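You operate a simulated robot arm through the tools that you are given. There is no shell and no other tool. Be economical: measure what you need, move in short steps, check, and stop when the job is done.

Carry out the task below with a simulated two-armed robot. There is one attempt and no reset: what you move stays moved.

## Task
Test mixer 2's hand lift: pump the disc up to 50 cm.
Fine: red knob in first; then pull it out and run the disc down to 20 cm; hands off disc and shaft.

Only the result counts: the job must be done as asked and must still hold three seconds after the hand-in. Knocking over, shifting, dropping, spilling or breaking anything else fails it.

## Robot
Two 7-joint arms with fingered hands on one trunk, on a base that drives. Base frame: it is fixed to the floor where the robot stands at the start and does not move with it; the origin is under the middle of the robot, x ahead of it, y to its left, z up. Lengths are in mm, angles in rad, forces in N, time in s.
The left shoulder is at the start at [70, 172, 1452], the right one opposite. With the tool pointing down near the work surface each hand reaches from about 100 to 700 mm from the robot's upright axis, wherever it stands, measured 20 degrees to its own side. Places, roughly: green mixer 2 start button [1000, 0, 1200]; red pump lever [600, 800, 600]; white mixer 2 up button [1000, 0, 1200]. Payload 5 kg a hand.
The tool frame of a hand sits at the grasp point between the pads (the TCP): z along the fingers, y along the line on which they close. The tips reach 43 mm beyond it. Largest opening 144 mm; the body of the gripper starts 50 mm behind the TCP. The gripper is a hand of 5 fingers: y runs from the thumb to the fingers, the wrist lies at [-21, -124, -221] in the tool frame, and closing takes about 1.5 s.
Orientation is that of the tool frame in the base frame, as a unit quaternion [x, y, z, w]. With the fingers straight down and the wrist toward the robot, the tool's x, y and z point along [0, 1, 0], [1, 0, 0] and [0, 0, -1] of the base frame.

## Interface
- The arms move only by the tool jog_arm. It takes "left_moves", "right_moves" or both (then of equal length, played together; a hand with none holds still); each is a list of rows, each a list of 6 numbers: the shift along the base's x, y, z in mm, then the turn, a rotation vector about the base's x, y, z in degrees. In form: [[x, y, z, rx, ry, rz], ...]. A call has 1 to 12 rows; each row shifts and turns the commanded pose from where the row before left it. "left_jaw" and "right_jaw" are, for a hand that has rows, the opening in per cent of the stroke, from 0 (shut) to 100 (fully open), set as the call begins (left out, the last holds). Each row takes 0.2 s and may step no farther than 50 mm and 0.15 rad from the row before; otherwise, or with a gripper value out of range, the whole call is refused. A pose out of reach is approached as far as the arm can. The call stops where the force on the tool passes 50 N (or 10 N more than at its start, if that is more) or the arm is blocked; 0.2 s more then pass. Each finger travels about 45 mm/s and halts on what it meets, pressing with about 26 N; the grip force reading is that of the motor and also rises with nothing between the fingers. The clock runs only during rows and for 0.2 s after the last one: add rows that do not move to give the fingers time. The reply holds the time, the measured pose of the TCP, the force on the tool along the base axes, the opening and the grip force, in the units named above and with some noise, with the torque about the TCP (base axes, N m) and any sound that the robot's microphone picked up, and new pictures: "show" is both (left out), scene, wrist or none (wrist: the cameras of the hands that moved).
- Cameras (640 x 400 px; columns grow to the right, rows downward): "scene" is now at [130.7, 23.5, 1673.6]; the picture's right is [0.26, -0.96, 0.00], its down [-0.65, -0.18, -0.74] and it looks along [0.71, 0.20, -0.67] (base axes); focal length 275 px, centre (320, 200). "left" rides on the left gripper at [-86, -108, -168] in its tool frame; the picture's right is [-0.80, -0.28, 0.53], its down [0.54, -0.73, 0.42] and it looks along [0.27, 0.63, 0.73] (tool axes); focal length 275 px, centre (320, 200). "right" rides on the right gripper at [86, -108, -168] in its tool frame; the picture's right is [-0.80, 0.28, -0.53], its down [-0.54, -0.73, 0.42] and it looks along [-0.27, 0.63, 0.73] (tool axes); focal length 275 px, centre (320, 200). There is no depth. A picture from a camera that has moved, and an enlarged one, comes with that camera's place and axes in the base frame and with its lens.
- move_column(by): slides the trunk up (or, below 0, down) by that many mm; the arms and the scene camera ride with it, the base frame stays. It gives what a move gives, with no picture.
- roll_base(legs): drives the robot by 1 to 6 legs, each [ahead, left, turn to the left] in mm, mm and rad, along the robot's own axes; the way and the turn of a leg run together, so that a leg with both is an arc; at most 1500 mm and 3.142 rad a leg. The arms and the cameras ride along, it lands a little off, and it stops where it bumps. It gives what a move gives, and a new picture of the scene camera.
- hand_shape(shape, hand): the hand has 5 fingers and takes this shape, open, in about a second: jaw (thumb against the fingers, like two jaws); tri (thumb and two fingers); tip (a fingertip pinch); poke (one finger out to press); point (the index stretched); flat (the hand flat); cup (the hand cupped); fist (a fist). The gripper value then closes the fingers along that shape, each until it touches; the sizes above hold for jaw. It gives what a move gives, with no picture.
- head_to(pan, tilt): turns the head with the scene camera to pan (to the left, within 1.501 rad either way) and tilt (down, from -0.506 to 1.204), counted from straight ahead of the robot. It gives what a move gives, and a new picture of the scene camera.
- close_up(camera, box): a new picture of the part [left, top, right, bottom] of that camera's present view, enlarged. No time passes.
- finish_job(): hands the job in; it is judged then, once.

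Work in short steps. Places have to be worked out from the pictures, the camera data and where the tool is seen: move nearer, look again, correct. Check each grasp and each placing, and mend what went wrong. You have 120 turns and 260 pictures in all, those below and enlarged ones among them. Open the grippers and draw the arms clear of the work before you hand the job in, unless the task says otherwise; then end with one line.

The tools are called after "Request:" by a JSON object that holds its "api" and its "payload". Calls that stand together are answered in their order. jog_arm: Moves the arms, as the interface text tells. Its arguments: {"type":"object","properties":{"left_moves":{"type":"array"},"left_jaw":{"type":"number"},"right_moves":{"type":"array"},"right_jaw":{"type":"number"},"show":{"type":"string","enum":["both","scene","wrist","none"]}},"required":[]} The other tools are called the same way: move_column (by) slides the trunk up or down; hand_shape (shape, hand) gives the hand a shape; roll_base (legs) drives the base; head_to (pan, tilt) turns the head that bears the scene camera; close_up (camera, box) takes an enlarged picture of a part of a camera's view; finish_job () hands the job in.

At the start:

```text
time: 0.0
left_ee_pos: [517.3, 459.0, 1363.9]
left_orientation: [0.707, 0.707, 0.0, -0.001]
left_ft_force: [-0.5, 0.1, 0.1]
left_torque: [0.01, 0.02, -0.01]
left_finger_gap: 143.7
left_grip_force: 0.1
left_shape: jaw
right_ee_pos: [829.8, -75.5, 1391.7]
right_orientation: [0.707, 0.708, -0.001, 0.0]
right_ft_force: [0.5, -0.9, -0.8]
right_torque: [0.02, 0.01, 0.02]
right_finger_gap: 143.7
right_grip_force: 0.1
right_shape: jaw
trunk travel left (down, up): [-550.0, 390.0]
robot x, y, heading: [-3.0, 1.7, 0.001]
head pan, tilt: [0.269, 0.737]
```

scene: 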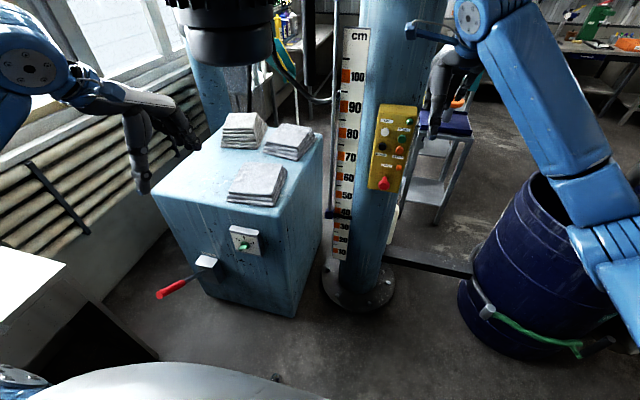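
right: 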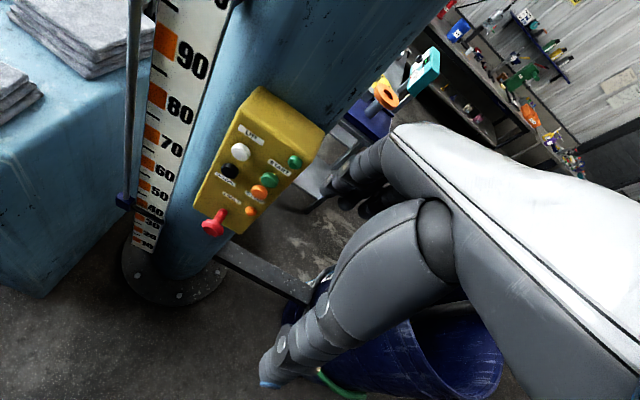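
left: 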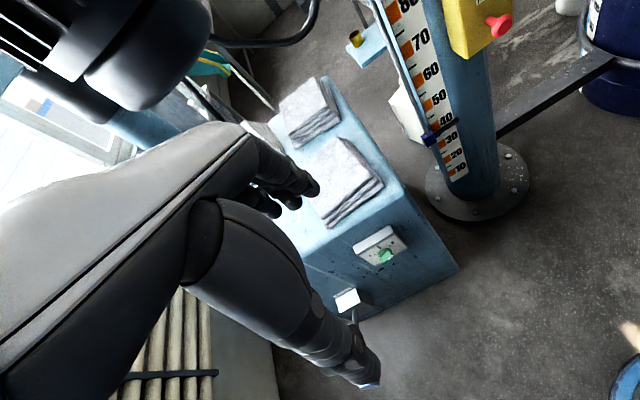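

I'll look closely at the panel, the scale and the pump before I move anything.

Request:
{"api": "close_up", "payload": {"camera": "right", "box": [100, 60, 360, 260]}}

Request:
{"api": "close_up", "payload": {"camera": "scene", "box": [140, 180, 340, 310]}}

Request:
{"api": "close_up", "payload": {"camera": "scene", "box": [300, 20, 460, 270]}}

Request:
{"api": "head_to", "payload": {"pan": 0.4, "tilt": 0.2}}

```text
2.00 times, centred on (230, 160) of right
camera zoom: at [721.4, 10.8, 1559.2], right [0.28, -0.8, 0.53], down [-0.73, -0.54, -0.42], along [0.63, -0.27, -0.73], focal length 551 px, centre (500, 280)
```

zoom: 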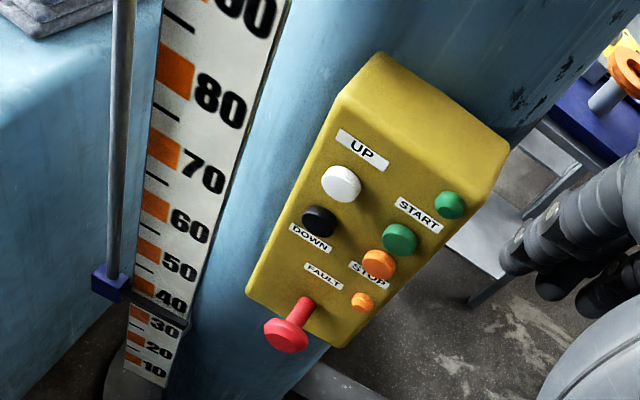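

```text
3.08 times, centred on (240, 245) of scene
camera zoom: at [130.7, 23.5, 1673.6], right [0.26, -0.96, 0.0], down [-0.65, -0.18, -0.74], along [0.71, 0.2, -0.67], focal length 846 px, centre (566, 62)
```

zoom: 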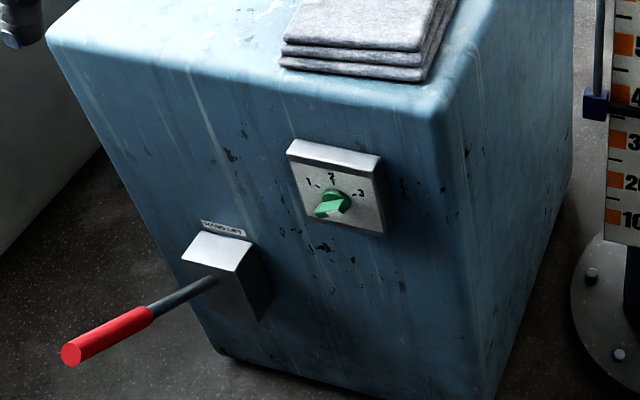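

```text
1.60 times, centred on (380, 145) of scene
camera zoom: at [130.7, 23.5, 1673.6], right [0.26, -0.96, 0.0], down [-0.65, -0.18, -0.74], along [0.71, 0.2, -0.67], focal length 440 px, centre (224, 288)
```

zoom: 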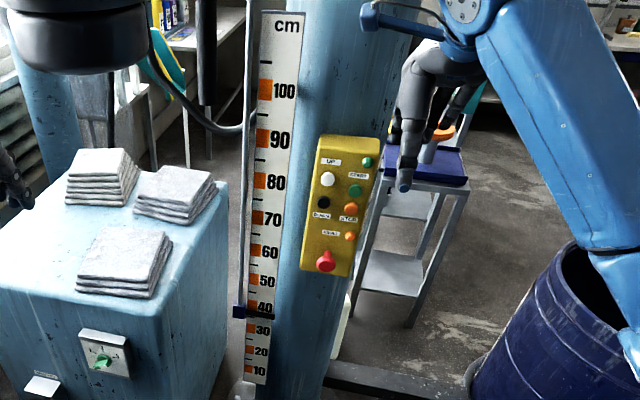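

```text
time: 1.0
left_ee_pos: [518.2, 458.9, 1364.4]
left_orientation: [0.707, 0.707, 0.0, 0.0]
left_ft_force: [0.3, 0.8, 0.0]
left_torque: [0.01, 0.04, 0.03]
left_finger_gap: 143.7
left_grip_force: 0.1
left_shape: jaw
right_ee_pos: [828.8, -74.7, 1391.7]
right_orientation: [0.707, 0.707, -0.001, 0.0]
right_ft_force: [-0.4, -0.2, -0.6]
right_torque: [0.0, 0.04, -0.01]
right_finger_gap: 143.7
right_grip_force: 0.1
right_shape: jaw
trunk travel left (down, up): [-550.0, 390.0]
robot x, y, heading: [0.6, 0.4, -0.004]
head pan, tilt: [0.4, 0.201]
camera scene: at [136.1, 37.6, 1722.0], right [0.39, -0.92, 0.0], down [-0.18, -0.08, -0.98], along [0.9, 0.38, -0.2], focal length 275 px, centre (320, 200)
```

scene: 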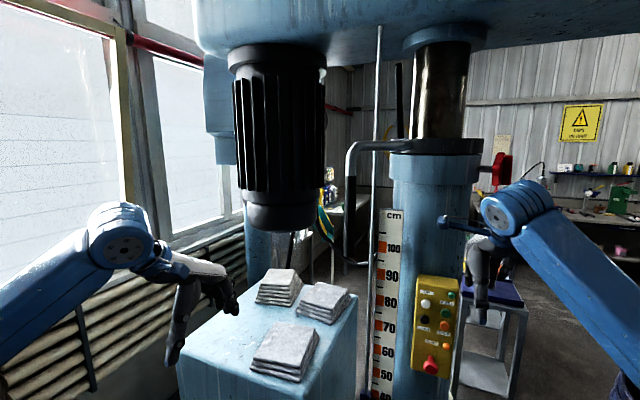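

The pointer reads about 38 cm, and the pump has a 1/2/3 selector. I'll check the selector setting and look for the other mixers and any other controls.

Request:
{"api": "close_up", "payload": {"camera": "left", "box": [320, 210, 440, 330]}}

Request:
{"api": "close_up", "payload": {"camera": "scene", "box": [340, 120, 540, 400]}}

Request:
{"api": "head_to", "payload": {"pan": 1.2, "tilt": 0.4}}

Request:
{"api": "head_to", "payload": {"pan": -0.8, "tilt": 0.4}}

```text
3.33 times, centred on (380, 270) of left
camera zoom: at [408.1, 372.0, 1531.1], right [-0.28, -0.8, -0.53], down [-0.73, 0.54, -0.42], along [0.63, 0.27, -0.73], focal length 918 px, centre (120, -33)
```

zoom: 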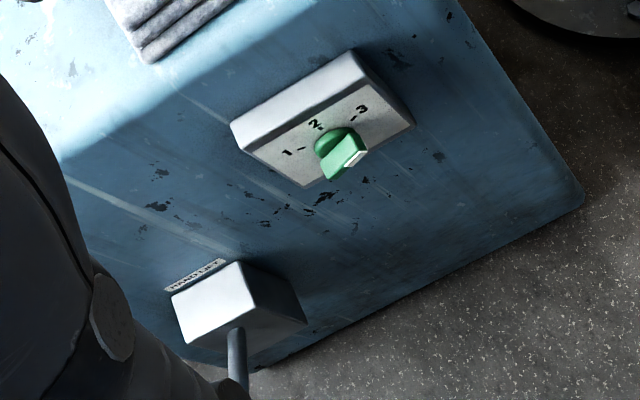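

```text
1.43 times, centred on (440, 260) of scene
camera zoom: at [136.1, 37.6, 1722.0], right [0.39, -0.92, 0.0], down [-0.18, -0.08, -0.98], along [0.9, 0.38, -0.2], focal length 393 px, centre (149, 114)
```

zoom: 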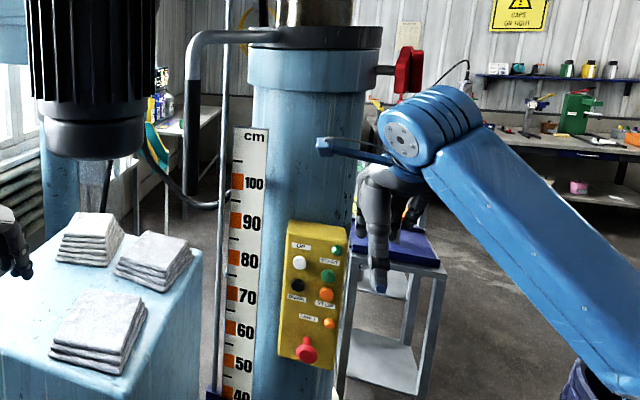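

```text
time: 2.1
left_ee_pos: [517.5, 458.3, 1364.3]
left_orientation: [0.707, 0.707, 0.001, 0.0]
left_ft_force: [0.0, 0.3, 0.2]
left_torque: [-0.01, -0.01, -0.03]
left_finger_gap: 143.4
left_grip_force: 0.0
left_shape: jaw
right_ee_pos: [829.7, -75.8, 1390.3]
right_orientation: [0.707, 0.707, 0.0, 0.0]
right_ft_force: [0.8, 0.6, -0.4]
right_torque: [0.0, 0.01, 0.0]
right_finger_gap: 143.5
right_grip_force: 0.0
right_shape: jaw
trunk travel left (down, up): [-550.0, 390.0]
robot x, y, heading: [-1.4, -1.1, 0.0]
head pan, tilt: [1.201, 0.4]
camera scene: at [83.8, 87.7, 1703.5], right [0.93, -0.36, 0.0], down [-0.14, -0.36, -0.92], along [0.33, 0.86, -0.39], focal length 275 px, centre (320, 200)
```

scene: 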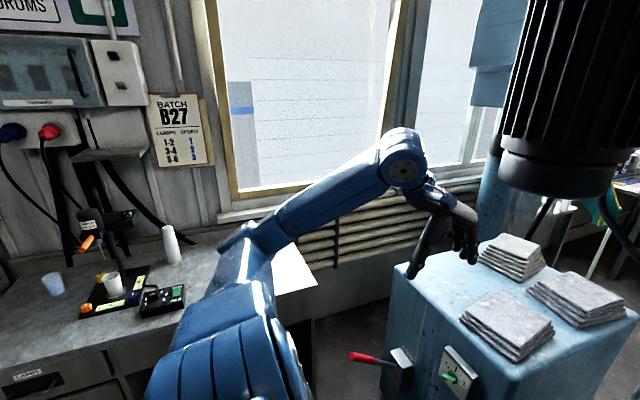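

```text
time: 4.0
left_ee_pos: [516.4, 458.6, 1364.4]
left_orientation: [0.707, 0.707, 0.0, 0.0]
left_ft_force: [-0.2, -0.2, -0.1]
left_torque: [-0.01, 0.0, 0.01]
left_finger_gap: 143.5
left_grip_force: 0.0
left_shape: jaw
right_ee_pos: [829.4, -73.8, 1392.3]
right_orientation: [0.707, 0.707, 0.0, 0.0]
right_ft_force: [0.2, -0.4, 0.7]
right_torque: [0.0, 0.0, 0.0]
right_finger_gap: 143.7
right_grip_force: 0.0
right_shape: jaw
trunk travel left (down, up): [-550.0, 390.0]
robot x, y, heading: [0.7, 0.1, -0.003]
head pan, tilt: [-0.799, 0.4]
camera scene: at [114.9, -65.0, 1703.5], right [-0.72, -0.7, 0.0], down [-0.27, 0.28, -0.92], along [0.64, -0.66, -0.39], focal length 275 px, centre (320, 200)
```

scene: 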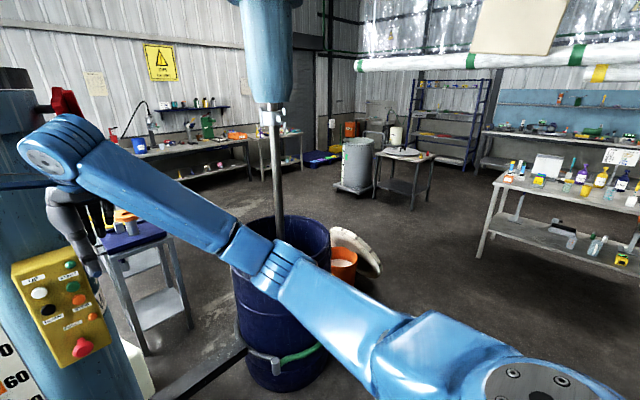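

The shaft and disc run down into the drum. Before moving, I'll zoom in on the notices and the red handle on the column.

Request:
{"api": "close_up", "payload": {"camera": "scene", "box": [0, 30, 200, 155]}}

Request:
{"api": "close_up", "payload": {"camera": "scene", "box": [220, 80, 400, 400]}}

Request:
{"api": "head_to", "payload": {"pan": 0.0, "tilt": 0.2}}

Request:
{"api": "close_up", "payload": {"camera": "scene", "box": [160, 80, 420, 240]}}

```text
3.20 times, centred on (100, 92) of scene
camera zoom: at [114.9, -65.0, 1703.5], right [-0.72, -0.7, 0.0], down [-0.27, 0.28, -0.92], along [0.64, -0.66, -0.39], focal length 880 px, centre (1024, 544)
```

zoom: 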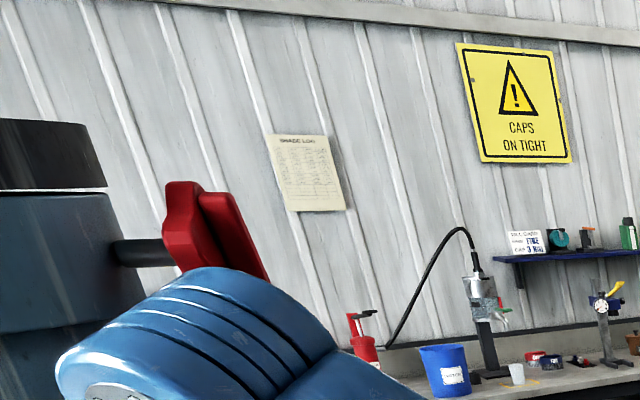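

```text
1.25 times, centred on (310, 240) of scene
camera zoom: at [114.9, -65.0, 1703.5], right [-0.72, -0.7, 0.0], down [-0.27, 0.28, -0.92], along [0.64, -0.66, -0.39], focal length 344 px, centre (332, 150)
```

zoom: 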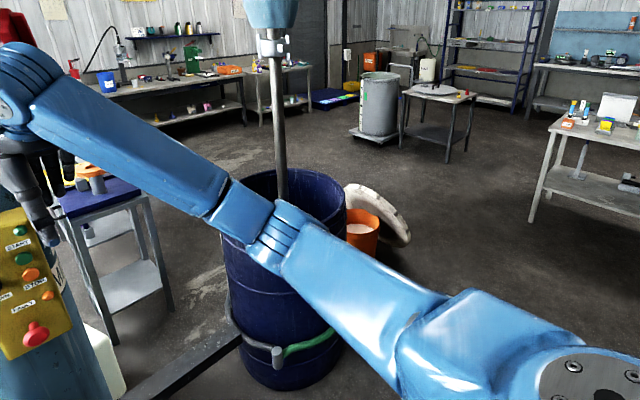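

```text
time: 5.2
left_ee_pos: [516.1, 458.8, 1363.4]
left_orientation: [0.707, 0.707, 0.0, 0.0]
left_ft_force: [0.2, 0.1, -0.1]
left_torque: [0.0, 0.0, -0.06]
left_finger_gap: 143.4
left_grip_force: 0.1
left_shape: jaw
right_ee_pos: [830.2, -74.3, 1392.6]
right_orientation: [0.707, 0.707, 0.0, -0.001]
right_ft_force: [-0.2, -0.2, 0.2]
right_torque: [0.0, 0.0, 0.0]
right_finger_gap: 143.3
right_grip_force: 0.1
right_shape: jaw
trunk travel left (down, up): [-550.0, 390.0]
robot x, y, heading: [-1.1, -0.5, 0.002]
head pan, tilt: [0.0, 0.201]
camera scene: at [143.4, 1.3, 1722.0], right [0.0, -1.0, 0.0], down [-0.2, 0.0, -0.98], along [0.98, 0.0, -0.2], focal length 275 px, centre (320, 200)
```

scene: 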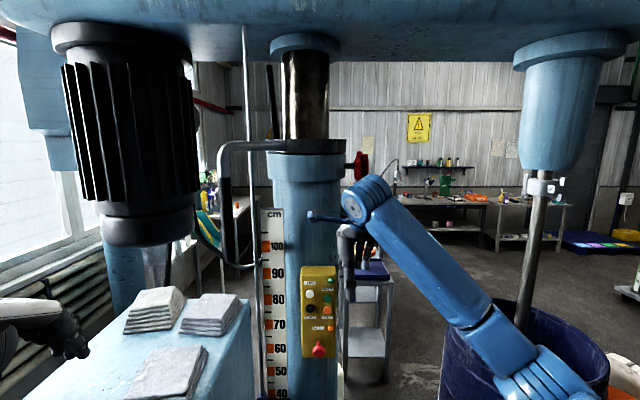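

```text
2.46 times, centred on (290, 160) of scene
camera zoom: at [143.4, 1.3, 1722.0], right [0.0, -1.0, 0.0], down [-0.2, 0.0, -0.98], along [0.98, 0.0, -0.2], focal length 677 px, centre (394, 298)
```

zoom: 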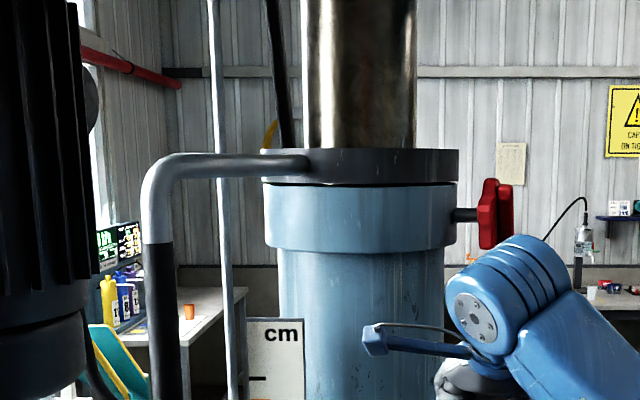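

The red mushroom knob is out, at about [966, 8, 1029], with DOWN at about [995, 34, 1177]. I'll draw the right hand back and turn it to point forward.

Request:
{"api": "hand_shape", "payload": {"hand": "right", "shape": "poke"}}

Request:
{"api": "jog_arm", "payload": {"right_moves": [[-20, -5, -10, 0, -7.5, 0], [-20, -5, -10, 0, -7.5, 0], [-20, -5, -10, 0, -7.5, 0], [-20, -5, -10, 0, -7.5, 0], [-15, 0, -10, 0, -7.5, 0], [-15, 0, -10, 0, -7.5, 0], [-15, 0, -10, 0, -7.5, 0], [-15, 0, -10, 0, -7.5, 0], [-10, 0, -10, 0, -7.5, 0], [0, 0, -10, 0, -7.5, 0], [0, 0, -10, 0, -7.5, 0], [0, 0, -10, 0, -7.5, 0]]}}

```text
time: 6.0
left_ee_pos: [516.6, 457.7, 1362.7]
left_orientation: [0.707, 0.707, 0.0, 0.001]
left_ft_force: [0.1, -0.4, -0.7]
left_torque: [0.0, -0.02, 0.0]
left_finger_gap: 143.6
left_grip_force: 0.1
left_shape: jaw
right_ee_pos: [829.7, -74.7, 1392.7]
right_orientation: [0.707, 0.708, 0.0, 0.0]
right_ft_force: [0.3, -0.4, 0.6]
right_torque: [-0.01, 0.0, -0.02]
right_finger_gap: 0.0
right_grip_force: 0.1
right_shape: poke
trunk travel left (down, up): [-550.0, 390.0]
robot x, y, heading: [-1.1, 2.4, 0.005]
head pan, tilt: [0.0, 0.201]
```

```text
time: 8.7
left_ee_pos: [516.6, 456.3, 1363.7]
left_orientation: [0.707, 0.707, 0.0, -0.001]
left_ft_force: [0.9, -1.0, 0.5]
left_torque: [0.07, 0.04, -0.02]
left_finger_gap: 143.6
left_grip_force: 0.1
left_shape: jaw
right_ee_pos: [680.6, -96.3, 1270.1]
right_orientation: [0.5, 0.5, 0.5, 0.5]
right_ft_force: [0.1, -0.5, 0.5]
right_torque: [0.0, -0.03, 0.04]
right_finger_gap: 0.2
right_grip_force: 0.1
right_shape: poke
trunk travel left (down, up): [-550.0, 390.0]
robot x, y, heading: [-2.5, -2.9, -0.001]
head pan, tilt: [0.0, 0.201]
camera scene: at [144.4, 0.3, 1722.0], right [0.0, -1.0, 0.0], down [-0.2, 0.0, -0.98], along [0.98, 0.0, -0.2], focal length 275 px, centre (320, 200)
camera right: at [513.2, -10.5, 1162.3], right [-0.53, -0.8, 0.28], down [0.42, -0.54, -0.73], along [0.73, -0.27, 0.63], focal length 275 px, centre (320, 200)
```

scene: 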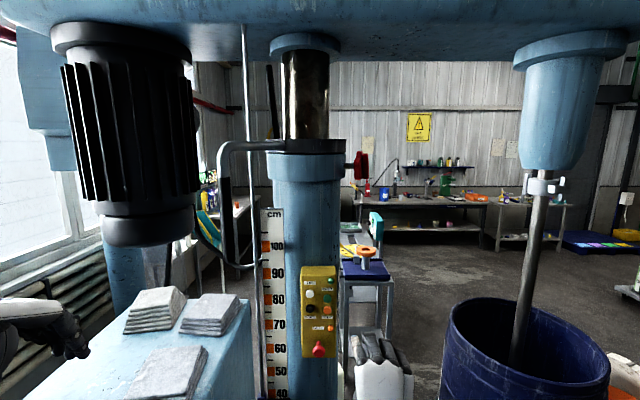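
right: 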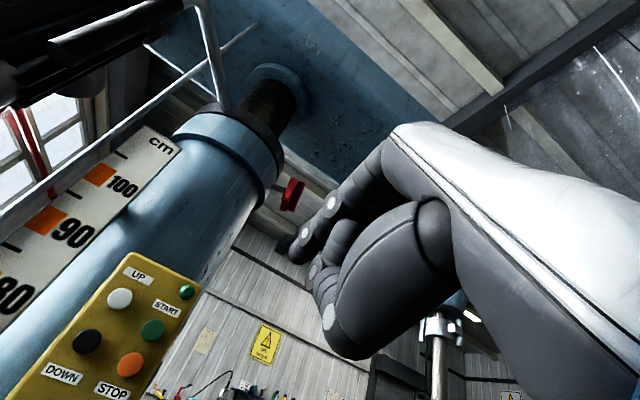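

The hand now points forward. I'll tilt the head down to find the poking fingertip relative to the TCP.

Request:
{"api": "head_to", "payload": {"pan": 0.0, "tilt": 0.6}}

Request:
{"api": "close_up", "payload": {"camera": "scene", "box": [260, 80, 480, 280]}}

Request:
{"api": "close_up", "payload": {"camera": "right", "box": [240, 120, 500, 360]}}

```text
time: 9.5
left_ee_pos: [515.6, 457.8, 1365.0]
left_orientation: [0.707, 0.707, 0.001, 0.0]
left_ft_force: [0.2, -0.1, 0.2]
left_torque: [0.0, -0.04, 0.05]
left_finger_gap: 143.3
left_grip_force: 0.0
left_shape: jaw
right_ee_pos: [677.7, -95.7, 1272.5]
right_orientation: [0.5, 0.5, 0.5, 0.5]
right_ft_force: [-0.6, -0.2, 0.4]
right_torque: [-0.01, -0.01, -0.02]
right_finger_gap: 0.0
right_grip_force: 0.0
right_shape: poke
trunk travel left (down, up): [-550.0, 390.0]
robot x, y, heading: [-2.7, 0.6, 0.002]
head pan, tilt: [0.0, 0.6]
camera scene: at [138.1, 1.7, 1685.4], right [0.0, -1.0, 0.0], down [-0.56, 0.0, -0.83], along [0.83, 0.0, -0.56], focal length 275 px, centre (320, 200)
```

scene: 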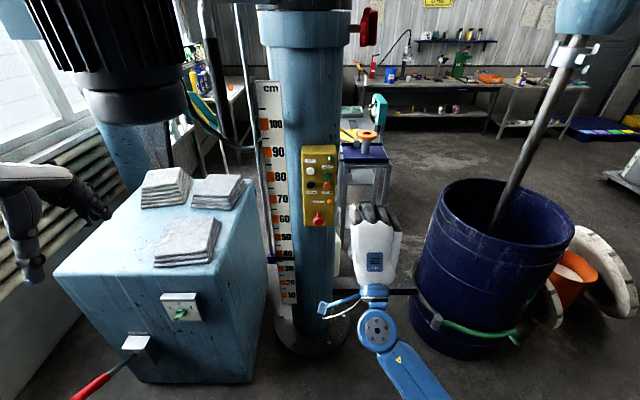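

```text
2.00 times, centred on (370, 180) of scene
camera zoom: at [138.1, 1.7, 1685.4], right [0.0, -1.0, 0.0], down [-0.56, 0.0, -0.83], along [0.83, 0.0, -0.56], focal length 550 px, centre (220, 240)
```

zoom: 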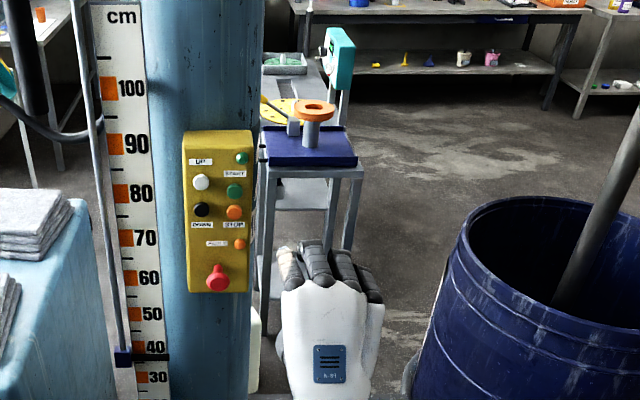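

```text
1.67 times, centred on (370, 240) of right
camera zoom: at [512.3, -9.6, 1163.5], right [-0.53, -0.8, 0.28], down [0.42, -0.54, -0.73], along [0.73, -0.27, 0.63], focal length 459 px, centre (237, 133)
```

zoom: 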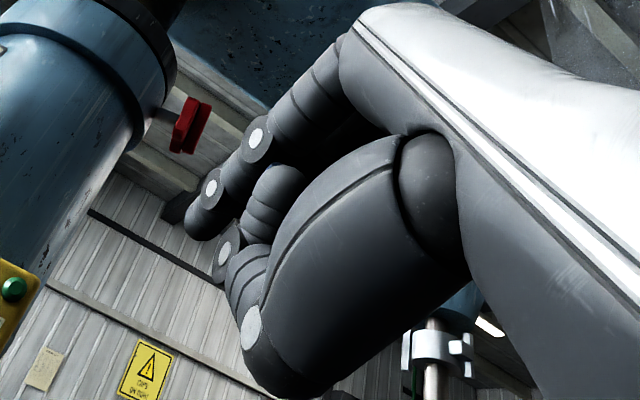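

In poke, the fingertip is about [50, 10, 6] from the TCP and barely leads the curled fingers. I'll see whether "point" stands out more clearly.

Request:
{"api": "hand_shape", "payload": {"hand": "right", "shape": "point"}}

Request:
{"api": "close_up", "payload": {"camera": "scene", "box": [260, 80, 480, 280]}}

Request:
{"api": "close_up", "payload": {"camera": "right", "box": [0, 0, 640, 400]}}

```text
time: 10.4
left_ee_pos: [517.2, 458.6, 1365.1]
left_orientation: [0.707, 0.707, 0.0, 0.0]
left_ft_force: [0.1, 1.2, -0.1]
left_torque: [-0.01, 0.02, -0.01]
left_finger_gap: 143.5
left_grip_force: 0.1
left_shape: jaw
right_ee_pos: [680.2, -96.1, 1271.8]
right_orientation: [0.499, 0.501, 0.501, 0.499]
right_ft_force: [0.4, 0.6, -0.8]
right_torque: [-0.02, 0.05, 0.0]
right_finger_gap: 0.2
right_grip_force: 0.0
right_shape: point
trunk travel left (down, up): [-550.0, 390.0]
robot x, y, heading: [-1.9, -0.6, -0.003]
head pan, tilt: [0.0, 0.6]
```

```text
2.00 times, centred on (370, 180) of scene
camera zoom: at [138.6, 1.3, 1685.3], right [0.0, -1.0, 0.0], down [-0.57, 0.0, -0.82], along [0.82, 0.0, -0.57], focal length 550 px, centre (220, 240)
```

zoom: 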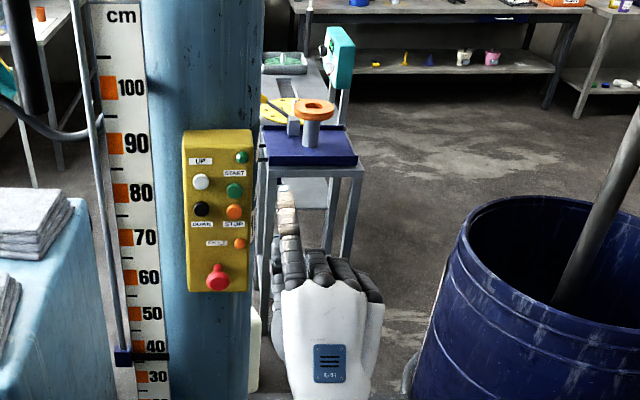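

```text
1.00 times, centred on (320, 200) of right (not enlarged: the box is as wide or as high as the picture)
camera zoom: at [512.7, -9.9, 1163.3], right [-0.53, -0.8, 0.28], down [0.42, -0.54, -0.73], along [0.73, -0.27, 0.63], focal length 275 px, centre (320, 200)
```

zoom: 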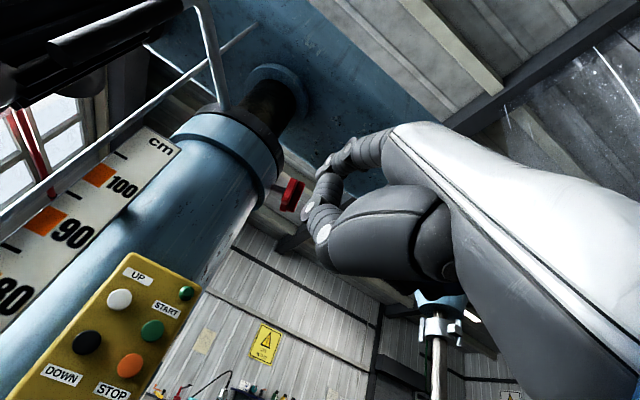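

Request:
{"api": "close_up", "payload": {"camera": "right", "box": [240, 140, 400, 280]}}

Request:
{"api": "close_up", "payload": {"camera": "scene", "box": [330, 160, 420, 230]}}

```text
2.86 times, centred on (320, 210) of right
camera zoom: at [512.7, -9.9, 1163.3], right [-0.53, -0.8, 0.28], down [0.42, -0.54, -0.73], along [0.73, -0.27, 0.63], focal length 786 px, centre (320, 171)
```

zoom: 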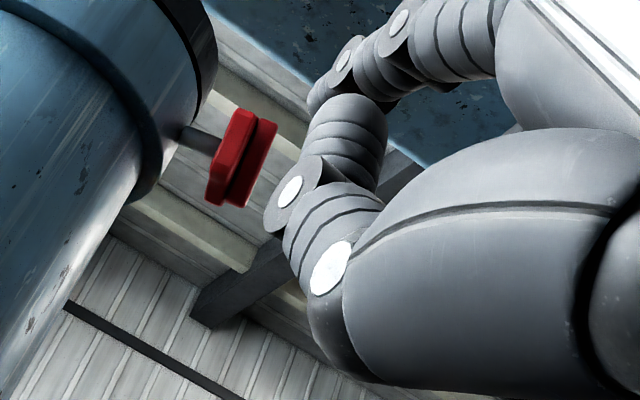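

```text
5.71 times, centred on (375, 195) of scene
camera zoom: at [138.6, 1.3, 1685.3], right [0.0, -1.0, 0.0], down [-0.57, 0.0, -0.82], along [0.82, 0.0, -0.57], focal length 1571 px, centre (6, 229)
```

zoom: 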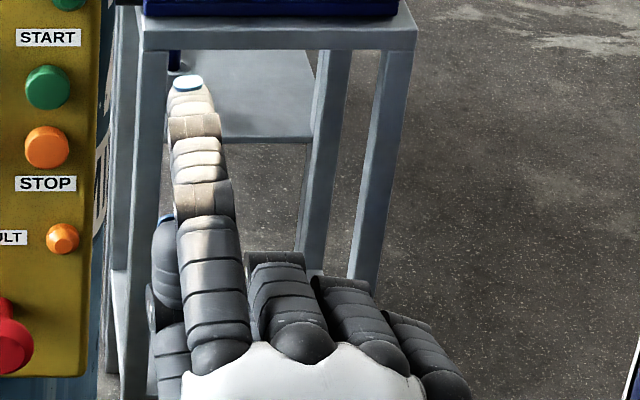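

With "point", the stretched index tip lies about [31, 23, 96] from the TCP and leads the rest of the hand clearly. I'll lower the hand in front of the red knob and stop short of it.

Request:
{"api": "jog_arm", "payload": {"right_moves": [[0, 8, -42, 0, 0, 0], [0, 8, -42, 0, 0, 0], [0, 8, -42, 0, 0, 0], [0, 8, -42, 0, 0, 0], [10, 8, -42, 0, 0, 0], [20, 8, -42, 0, 0, 0], [30, 8, -42, 0, 0, 0], [40, 8, -42, 0, 0, 0], [40, 8, 0, 0, 0, 0], [10, 9, 0, 0, 0, 0]]}}

Request:
{"api": "close_up", "payload": {"camera": "scene", "box": [250, 150, 390, 290]}}

```text
refused: row 7 steps farther than a row can; nothing moved
```

```text
2.86 times, centred on (320, 220) of scene
camera zoom: at [138.6, 1.3, 1685.3], right [0.0, -1.0, 0.0], down [-0.57, 0.0, -0.82], along [0.82, 0.0, -0.57], focal length 785 px, centre (320, 143)
```

zoom: 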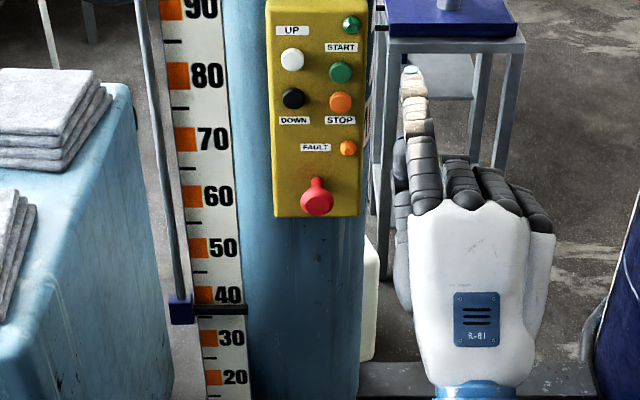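

Request:
{"api": "jog_arm", "payload": {"right_moves": [[0, 8, -42, 0, 0, 0], [0, 8, -42, 0, 0, 0], [0, 8, -42, 0, 0, 0], [0, 8, -42, 0, 0, 0], [10, 8, -42, 0, 0, 0], [20, 8, -42, 0, 0, 0], [22, 8, -42, 0, 0, 0], [22, 8, -42, 0, 0, 0], [40, 8, 0, 0, 0, 0], [36, 9, 0, 0, 0, 0]]}}

Request:
{"api": "close_up", "payload": {"camera": "scene", "box": [250, 150, 390, 290]}}

```text
time: 12.6
left_ee_pos: [518.3, 459.5, 1363.3]
left_orientation: [0.707, 0.707, 0.0, 0.0]
left_ft_force: [0.9, -0.1, -0.4]
left_torque: [-0.04, 0.04, 0.01]
left_finger_gap: 143.7
left_grip_force: 0.0
left_shape: jaw
right_ee_pos: [830.9, -13.7, 933.9]
right_orientation: [0.5, 0.5, 0.499, 0.5]
right_ft_force: [-0.9, -0.7, -0.4]
right_torque: [-0.01, -0.09, 0.02]
right_finger_gap: 0.0
right_grip_force: 0.0
right_shape: point
trunk travel left (down, up): [-550.0, 390.0]
robot x, y, heading: [-1.1, -3.1, 0.002]
head pan, tilt: [0.0, 0.6]
camera scene: at [139.9, 2.9, 1685.1], right [0.0, -1.0, 0.0], down [-0.57, 0.0, -0.82], along [0.82, 0.0, -0.57], focal length 275 px, centre (320, 200)
camera right: at [663.1, 72.1, 826.1], right [-0.53, -0.8, 0.29], down [0.42, -0.54, -0.73], along [0.73, -0.27, 0.63], focal length 275 px, centre (320, 200)
```

scene: 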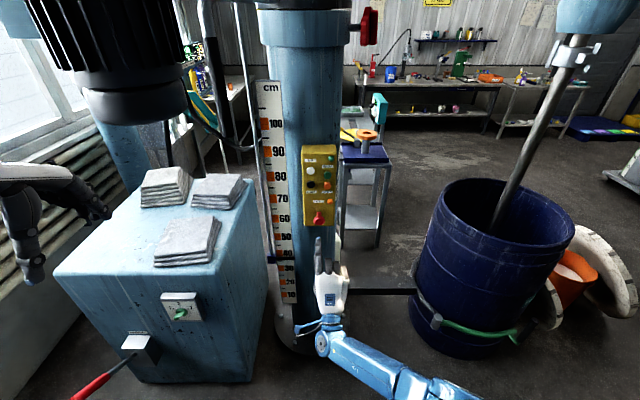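
right: 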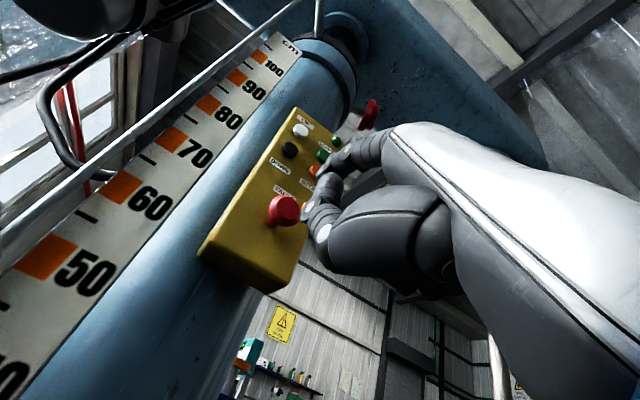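

```text
2.86 times, centred on (320, 220) of scene
camera zoom: at [139.9, 2.9, 1685.1], right [0.0, -1.0, 0.0], down [-0.57, 0.0, -0.82], along [0.82, 0.0, -0.57], focal length 785 px, centre (320, 143)
```

zoom: 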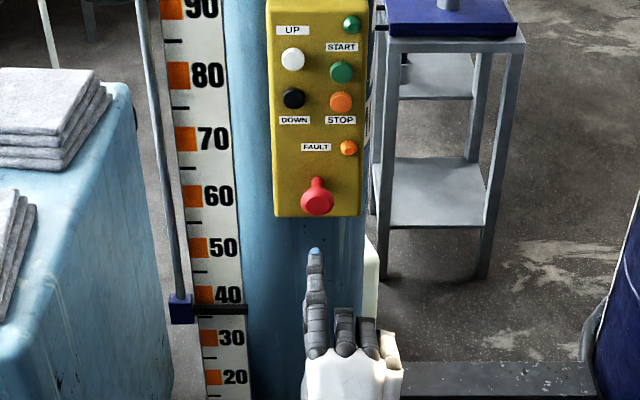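

The fingertip is at about [855, 8, 1030], in line with the knob and about 90 mm short. I'll advance and press, with the force limit as a guard.

Request:
{"api": "jog_arm", "payload": {"right_moves": [[30, 0, -3, 0, 0, 0], [30, 0, -3, 0, 0, 0], [10, 0, 0, 0, 0, 0], [8, 0, 0, 0, 0, 0], [8, 0, 0, 0, 0, 0], [8, 0, 0, 0, 0, 0]]}}

Request:
{"api": "close_up", "payload": {"camera": "scene", "box": [280, 180, 360, 260]}}

```text
time: 14.0
left_ee_pos: [515.5, 457.5, 1364.0]
left_orientation: [0.707, 0.708, 0.0, 0.0]
left_ft_force: [0.0, 0.0, -0.1]
left_torque: [0.0, -0.02, 0.03]
left_finger_gap: 143.6
left_grip_force: 0.0
left_shape: jaw
right_ee_pos: [904.6, -17.1, 950.7]
right_orientation: [0.5, 0.5, 0.5, 0.5]
right_ft_force: [0.1, -0.1, 0.1]
right_torque: [0.0, -0.03, 0.04]
right_finger_gap: 0.1
right_grip_force: 0.1
right_shape: point
right hand out of reach, approached as far as the arm can: row 2, 3, 4, 5, 6
trunk travel left (down, up): [-550.0, 390.0]
robot x, y, heading: [3.4, -0.2, -0.002]
head pan, tilt: [0.0, 0.6]
camera scene: at [138.1, 1.1, 1685.3], right [0.0, -1.0, 0.0], down [-0.56, 0.0, -0.83], along [0.83, 0.0, -0.56], focal length 275 px, centre (320, 200)
camera right: at [737.8, 68.3, 841.9], right [-0.53, -0.8, 0.28], down [0.42, -0.54, -0.73], along [0.73, -0.27, 0.63], focal length 275 px, centre (320, 200)
```

scene: 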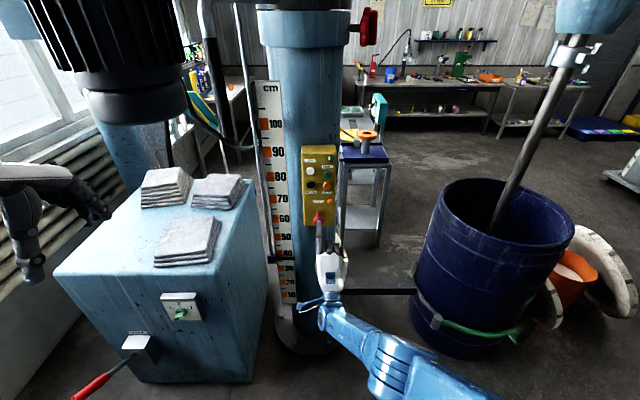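
right: 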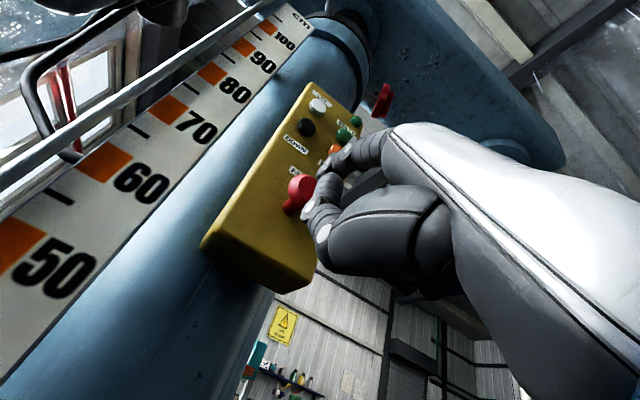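

```text
5.00 times, centred on (320, 220) of scene
camera zoom: at [138.1, 1.1, 1685.3], right [0.0, -1.0, 0.0], down [-0.56, 0.0, -0.83], along [0.83, 0.0, -0.56], focal length 1374 px, centre (320, 100)
```

zoom: 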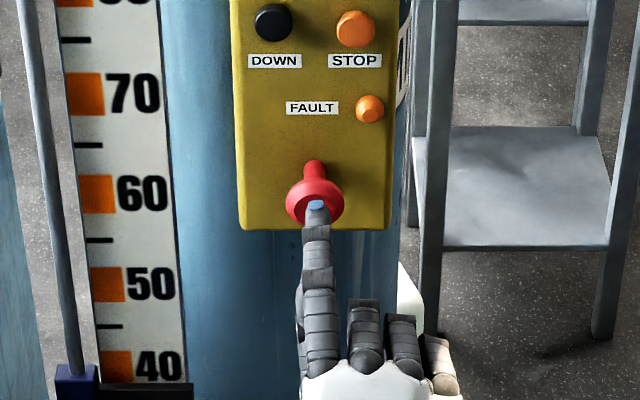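

The arm hit its reach limit and touched nothing. I'll back off, lower the trunk 150 mm and try again.

Request:
{"api": "jog_arm", "payload": {"right_moves": [[-40, 0, 0, 0, 0, 0], [-40, 0, 0, 0, 0, 0]], "show": "none"}}

Request:
{"api": "move_column", "payload": {"by": -150}}

```text
time: 14.6
left_ee_pos: [515.4, 459.8, 1365.5]
left_orientation: [0.708, 0.707, 0.001, 0.001]
left_ft_force: [-0.2, -0.1, -1.1]
left_torque: [-0.01, -0.07, 0.04]
left_finger_gap: 143.6
left_grip_force: 0.0
left_shape: jaw
right_ee_pos: [823.3, -15.9, 953.5]
right_orientation: [0.5, 0.5, 0.5, 0.5]
right_ft_force: [0.6, 0.8, 2.0]
right_torque: [0.01, 0.14, -0.08]
right_finger_gap: 0.0
right_grip_force: 0.1
right_shape: point
trunk travel left (down, up): [-550.0, 390.0]
robot x, y, heading: [-0.2, 1.2, -0.006]
head pan, tilt: [0.0, 0.6]
```

```text
time: 16.4
left_ee_pos: [516.3, 457.9, 1214.6]
left_orientation: [0.707, 0.707, 0.0, 0.0]
left_ft_force: [0.2, -0.6, 0.8]
left_torque: [0.01, -0.05, 0.02]
left_finger_gap: 143.6
left_grip_force: 0.1
left_shape: jaw
right_ee_pos: [825.2, -16.8, 801.5]
right_orientation: [0.5, 0.501, 0.5, 0.5]
right_ft_force: [0.3, -0.2, 0.0]
right_torque: [-0.02, 0.03, 0.01]
right_finger_gap: 0.2
right_grip_force: 0.1
right_shape: point
trunk travel left (down, up): [-400.0, 540.0]
robot x, y, heading: [1.0, 3.7, 0.003]
head pan, tilt: [0.0, 0.6]
```

Request:
{"api": "jog_arm", "payload": {"right_moves": [[0, 0, 42, 0, 0, 0], [0, 0, 42, 0, 0, 0], [0, 2, 43, 0, 0, 0], [35, 0, 0, 0, 0, 0], [35, 0, 0, 0, 0, 0], [10, 0, 0, 0, 0, 0], [8, 0, 0, 0, 0, 0], [8, 0, 0, 0, 0, 0], [6, 0, 0, 0, 0, 0], [6, 0, 0, 0, 0, 0], [6, 0, 0, 0, 0, 0]]}}

Request:
{"api": "close_up", "payload": {"camera": "scene", "box": [280, 140, 380, 240]}}

```text
time: 18.8
left_ee_pos: [513.3, 457.7, 1216.4]
left_orientation: [0.708, 0.706, 0.0, 0.0]
left_ft_force: [0.7, -0.1, 0.6]
left_torque: [0.01, 0.06, 0.0]
left_finger_gap: 143.6
left_grip_force: 0.0
left_shape: jaw
right_ee_pos: [930.3, -15.4, 923.3]
right_orientation: [0.499, 0.502, 0.499, 0.501]
right_ft_force: [-27.9, -3.0, -7.2]
right_torque: [0.1, -2.69, 0.59]
right_finger_gap: 0.2
right_grip_force: 0.0
right_shape: point
trunk travel left (down, up): [-400.0, 540.0]
robot x, y, heading: [0.6, -0.2, 0.001]
head pan, tilt: [0.0, 0.6]
stopped in row 11 (right hand): the force on the tool passed its limit at 54 N (the readings are from after the stop); the commanded pose is now the measured one
camera scene: at [135.2, 1.1, 1535.5], right [0.0, -1.0, 0.0], down [-0.56, 0.0, -0.83], along [0.83, 0.0, -0.56], focal length 275 px, centre (320, 200)
camera right: at [763.5, 70.4, 814.9], right [-0.53, -0.8, 0.29], down [0.42, -0.54, -0.72], along [0.73, -0.26, 0.63], focal length 275 px, centre (320, 200)
```

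scene: 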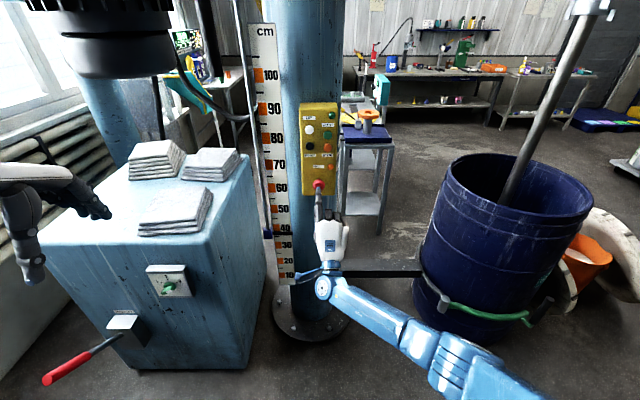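
right: 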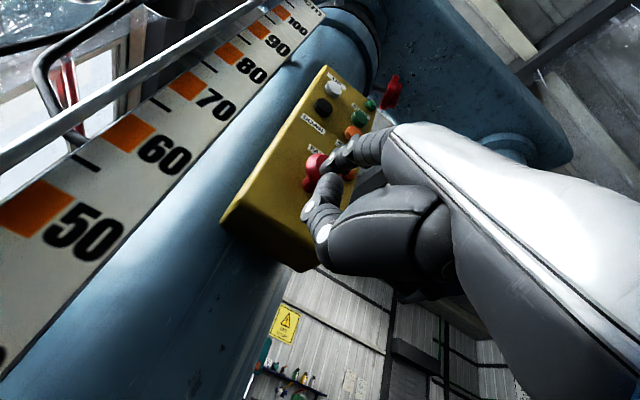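

```text
4.00 times, centred on (330, 190) of scene
camera zoom: at [135.2, 1.1, 1535.5], right [0.0, -1.0, 0.0], down [-0.56, 0.0, -0.83], along [0.83, 0.0, -0.56], focal length 1100 px, centre (280, 240)
```

zoom: 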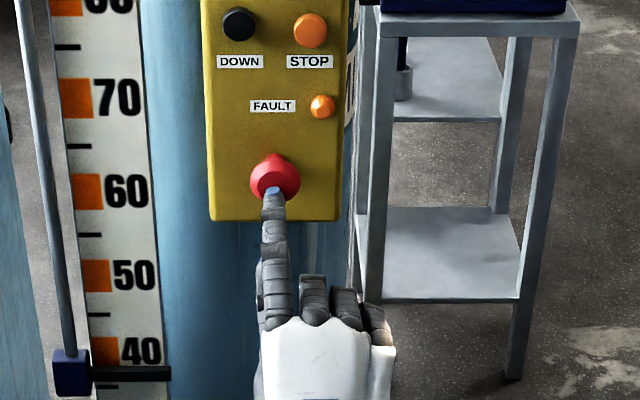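

The press peaked at 54 N and the knob looks nearer the panel. I'll back off and compare.

Request:
{"api": "jog_arm", "payload": {"right_moves": [[-40, 0, 0, 0, 0, 0], [-40, 0, 0, 0, 0, 0]], "show": "wrist"}}

Request:
{"api": "close_up", "payload": {"camera": "scene", "box": [280, 140, 380, 240]}}

Request:
{"api": "close_up", "payload": {"camera": "right", "box": [200, 60, 400, 260]}}

```text
time: 19.4
left_ee_pos: [514.0, 458.7, 1215.7]
left_orientation: [0.707, 0.707, 0.001, 0.001]
left_ft_force: [-1.1, -0.5, -0.1]
left_torque: [-0.04, -0.03, 0.0]
left_finger_gap: 143.5
left_grip_force: 0.0
left_shape: jaw
right_ee_pos: [853.0, -14.6, 926.0]
right_orientation: [0.5, 0.501, 0.499, 0.5]
right_ft_force: [-0.1, -0.5, 0.8]
right_torque: [0.0, 0.1, 0.0]
right_finger_gap: 0.0
right_grip_force: 0.1
right_shape: point
trunk travel left (down, up): [-400.0, 540.0]
robot x, y, heading: [-0.9, -1.5, -0.002]
head pan, tilt: [0.0, 0.6]
camera right: at [685.8, 71.1, 817.5], right [-0.53, -0.8, 0.29], down [0.42, -0.54, -0.72], along [0.73, -0.26, 0.63], focal length 275 px, centre (320, 200)
```

right: 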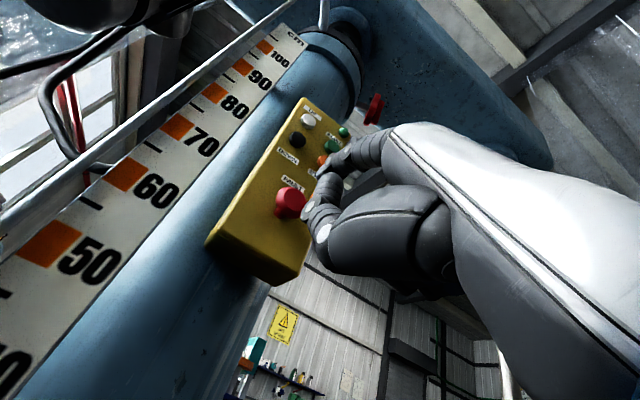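

```text
4.00 times, centred on (330, 190) of scene
camera zoom: at [136.1, 0.9, 1535.6], right [0.0, -1.0, 0.0], down [-0.56, 0.0, -0.83], along [0.83, 0.0, -0.56], focal length 1100 px, centre (280, 240)
```

zoom: 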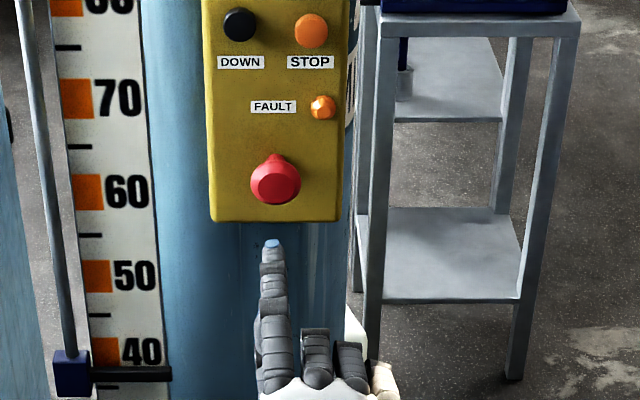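

```text
2.00 times, centred on (300, 160) of right
camera zoom: at [685.8, 71.1, 817.5], right [-0.53, -0.8, 0.29], down [0.42, -0.54, -0.72], along [0.73, -0.26, 0.63], focal length 551 px, centre (360, 280)
```

zoom: 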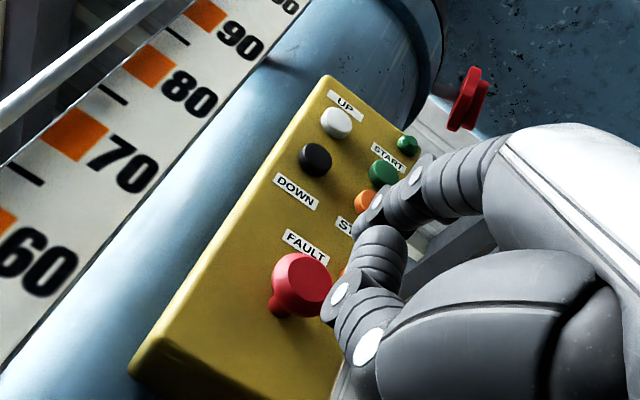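

The knob moved in about 20 mm (head x from about 950 to 972). I'll press once more to see if it's at its end stop.

Request:
{"api": "jog_arm", "payload": {"right_moves": [[35, 0, 0, 0, 0, 0], [30, 0, 0, 0, 0, 0], [4, 0, 0, 0, 0, 0], [4, 0, 0, 0, 0, 0], [4, 0, 0, 0, 0, 0], [4, 0, 0, 0, 0, 0], [4, 0, 0, 0, 0, 0], [4, 0, 0, 0, 0, 0]], "show": "none"}}

Request:
{"api": "close_up", "payload": {"camera": "scene", "box": [280, 140, 380, 240]}}

Request:
{"api": "jog_arm", "payload": {"right_moves": [[-40, 0, 0, 0, 0, 0], [-40, 0, 0, 0, 0, 0]], "show": "none"}}

Request:
{"api": "close_up", "payload": {"camera": "scene", "box": [280, 140, 380, 240]}}

```text
time: 20.9
left_ee_pos: [513.4, 457.3, 1214.7]
left_orientation: [0.708, 0.706, 0.001, 0.0]
left_ft_force: [1.4, 0.0, -1.5]
left_torque: [0.04, 0.02, -0.02]
left_finger_gap: 143.7
left_grip_force: 0.1
left_shape: jaw
right_ee_pos: [930.2, -14.0, 921.3]
right_orientation: [0.499, 0.502, 0.499, 0.5]
right_ft_force: [-27.1, -2.3, -6.0]
right_torque: [0.12, -2.55, 0.51]
right_finger_gap: 0.2
right_grip_force: 0.0
right_shape: point
trunk travel left (down, up): [-400.0, 540.0]
robot x, y, heading: [-2.9, -1.2, 0.004]
head pan, tilt: [0.0, 0.6]
stopped in row 7 (right hand): the force on the tool passed its limit at 53 N (the readings are from after the stop); the commanded pose is now the measured one
```

```text
4.00 times, centred on (330, 190) of scene
camera zoom: at [134.4, 1.0, 1535.6], right [0.0, -1.0, 0.0], down [-0.56, 0.0, -0.83], along [0.83, 0.0, -0.56], focal length 1100 px, centre (280, 240)
```

zoom: 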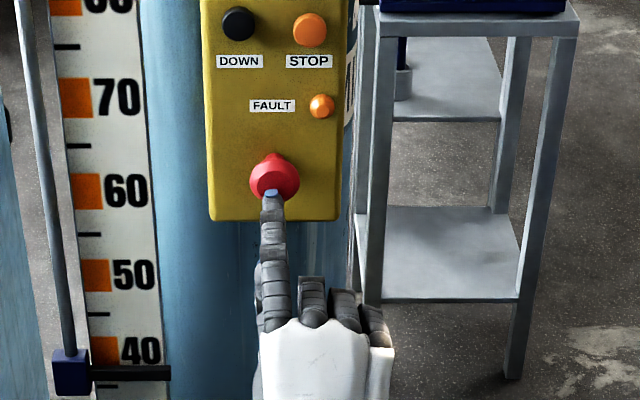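

```text
time: 21.5
left_ee_pos: [513.0, 458.7, 1215.1]
left_orientation: [0.707, 0.707, 0.002, 0.001]
left_ft_force: [0.7, -0.6, 0.4]
left_torque: [0.06, -0.03, 0.0]
left_finger_gap: 143.9
left_grip_force: 0.1
left_shape: jaw
right_ee_pos: [853.0, -14.2, 924.3]
right_orientation: [0.498, 0.503, 0.5, 0.5]
right_ft_force: [-0.8, -0.4, 0.6]
right_torque: [-0.03, 0.1, -0.03]
right_finger_gap: 0.2
right_grip_force: 0.1
right_shape: point
trunk travel left (down, up): [-400.0, 540.0]
robot x, y, heading: [0.2, 0.2, -0.005]
head pan, tilt: [0.0, 0.6]
```

```text
4.00 times, centred on (330, 190) of scene
camera zoom: at [135.1, 0.8, 1535.6], right [0.0, -1.0, 0.0], down [-0.56, 0.0, -0.83], along [0.83, 0.0, -0.56], focal length 1100 px, centre (280, 240)
```

zoom: 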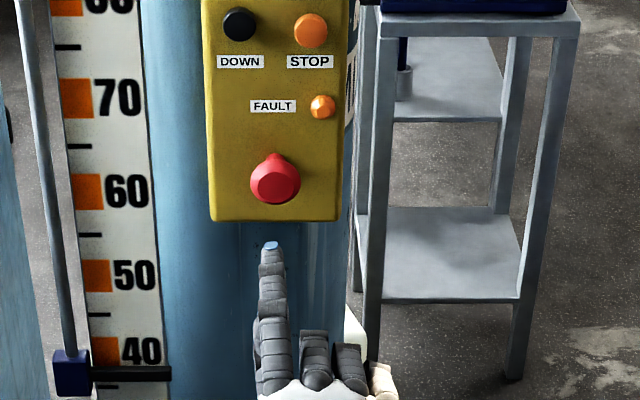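

Both presses stop at the same place, so the knob is fully in and latched. Next is the pump lever, so I'll look at it.

Request:
{"api": "head_to", "payload": {"pan": 1.0, "tilt": 0.8}}

Request:
{"api": "close_up", "payload": {"camera": "scene", "box": [260, 130, 500, 330]}}

Request:
{"api": "close_up", "payload": {"camera": "left", "box": [0, 0, 640, 400]}}

```text
time: 22.8
left_ee_pos: [515.5, 457.7, 1212.2]
left_orientation: [0.707, 0.707, 0.001, 0.0]
left_ft_force: [0.1, -0.5, 0.6]
left_torque: [0.03, 0.03, -0.03]
left_finger_gap: 143.5
left_grip_force: 0.1
left_shape: jaw
right_ee_pos: [854.6, -14.4, 920.6]
right_orientation: [0.499, 0.502, 0.499, 0.499]
right_ft_force: [0.0, 0.1, 0.0]
right_torque: [-0.03, 0.03, 0.03]
right_finger_gap: 0.2
right_grip_force: 0.0
right_shape: point
trunk travel left (down, up): [-400.0, 540.0]
robot x, y, heading: [-1.3, -3.9, 0.004]
head pan, tilt: [1.0, 0.799]
camera scene: at [92.2, 69.2, 1518.4], right [0.84, -0.54, 0.0], down [-0.39, -0.6, -0.7], along [0.38, 0.59, -0.72], focal length 275 px, centre (320, 200)
```

scene: 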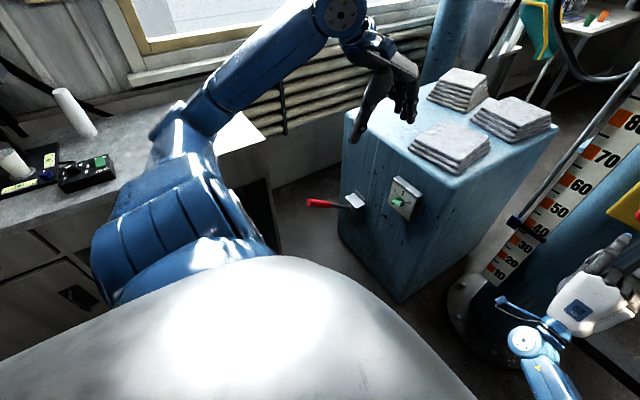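

```text
2.00 times, centred on (380, 230) of scene
camera zoom: at [92.2, 69.2, 1518.4], right [0.84, -0.54, 0.0], down [-0.39, -0.6, -0.7], along [0.38, 0.59, -0.72], focal length 550 px, centre (200, 140)
```

zoom: 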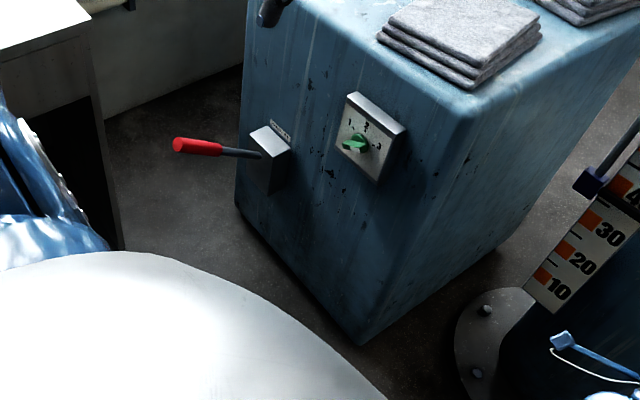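

```text
1.00 times, centred on (320, 200) of left (not enlarged: the box is as wide or as high as the picture)
camera zoom: at [406.6, 371.7, 1381.0], right [-0.28, -0.8, -0.53], down [-0.73, 0.54, -0.42], along [0.63, 0.27, -0.73], focal length 275 px, centre (320, 200)
```

zoom: 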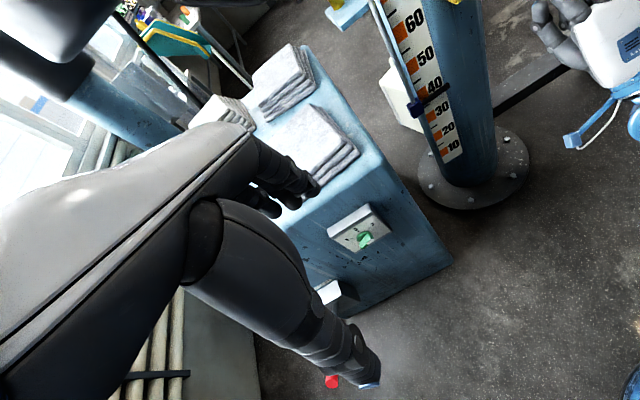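

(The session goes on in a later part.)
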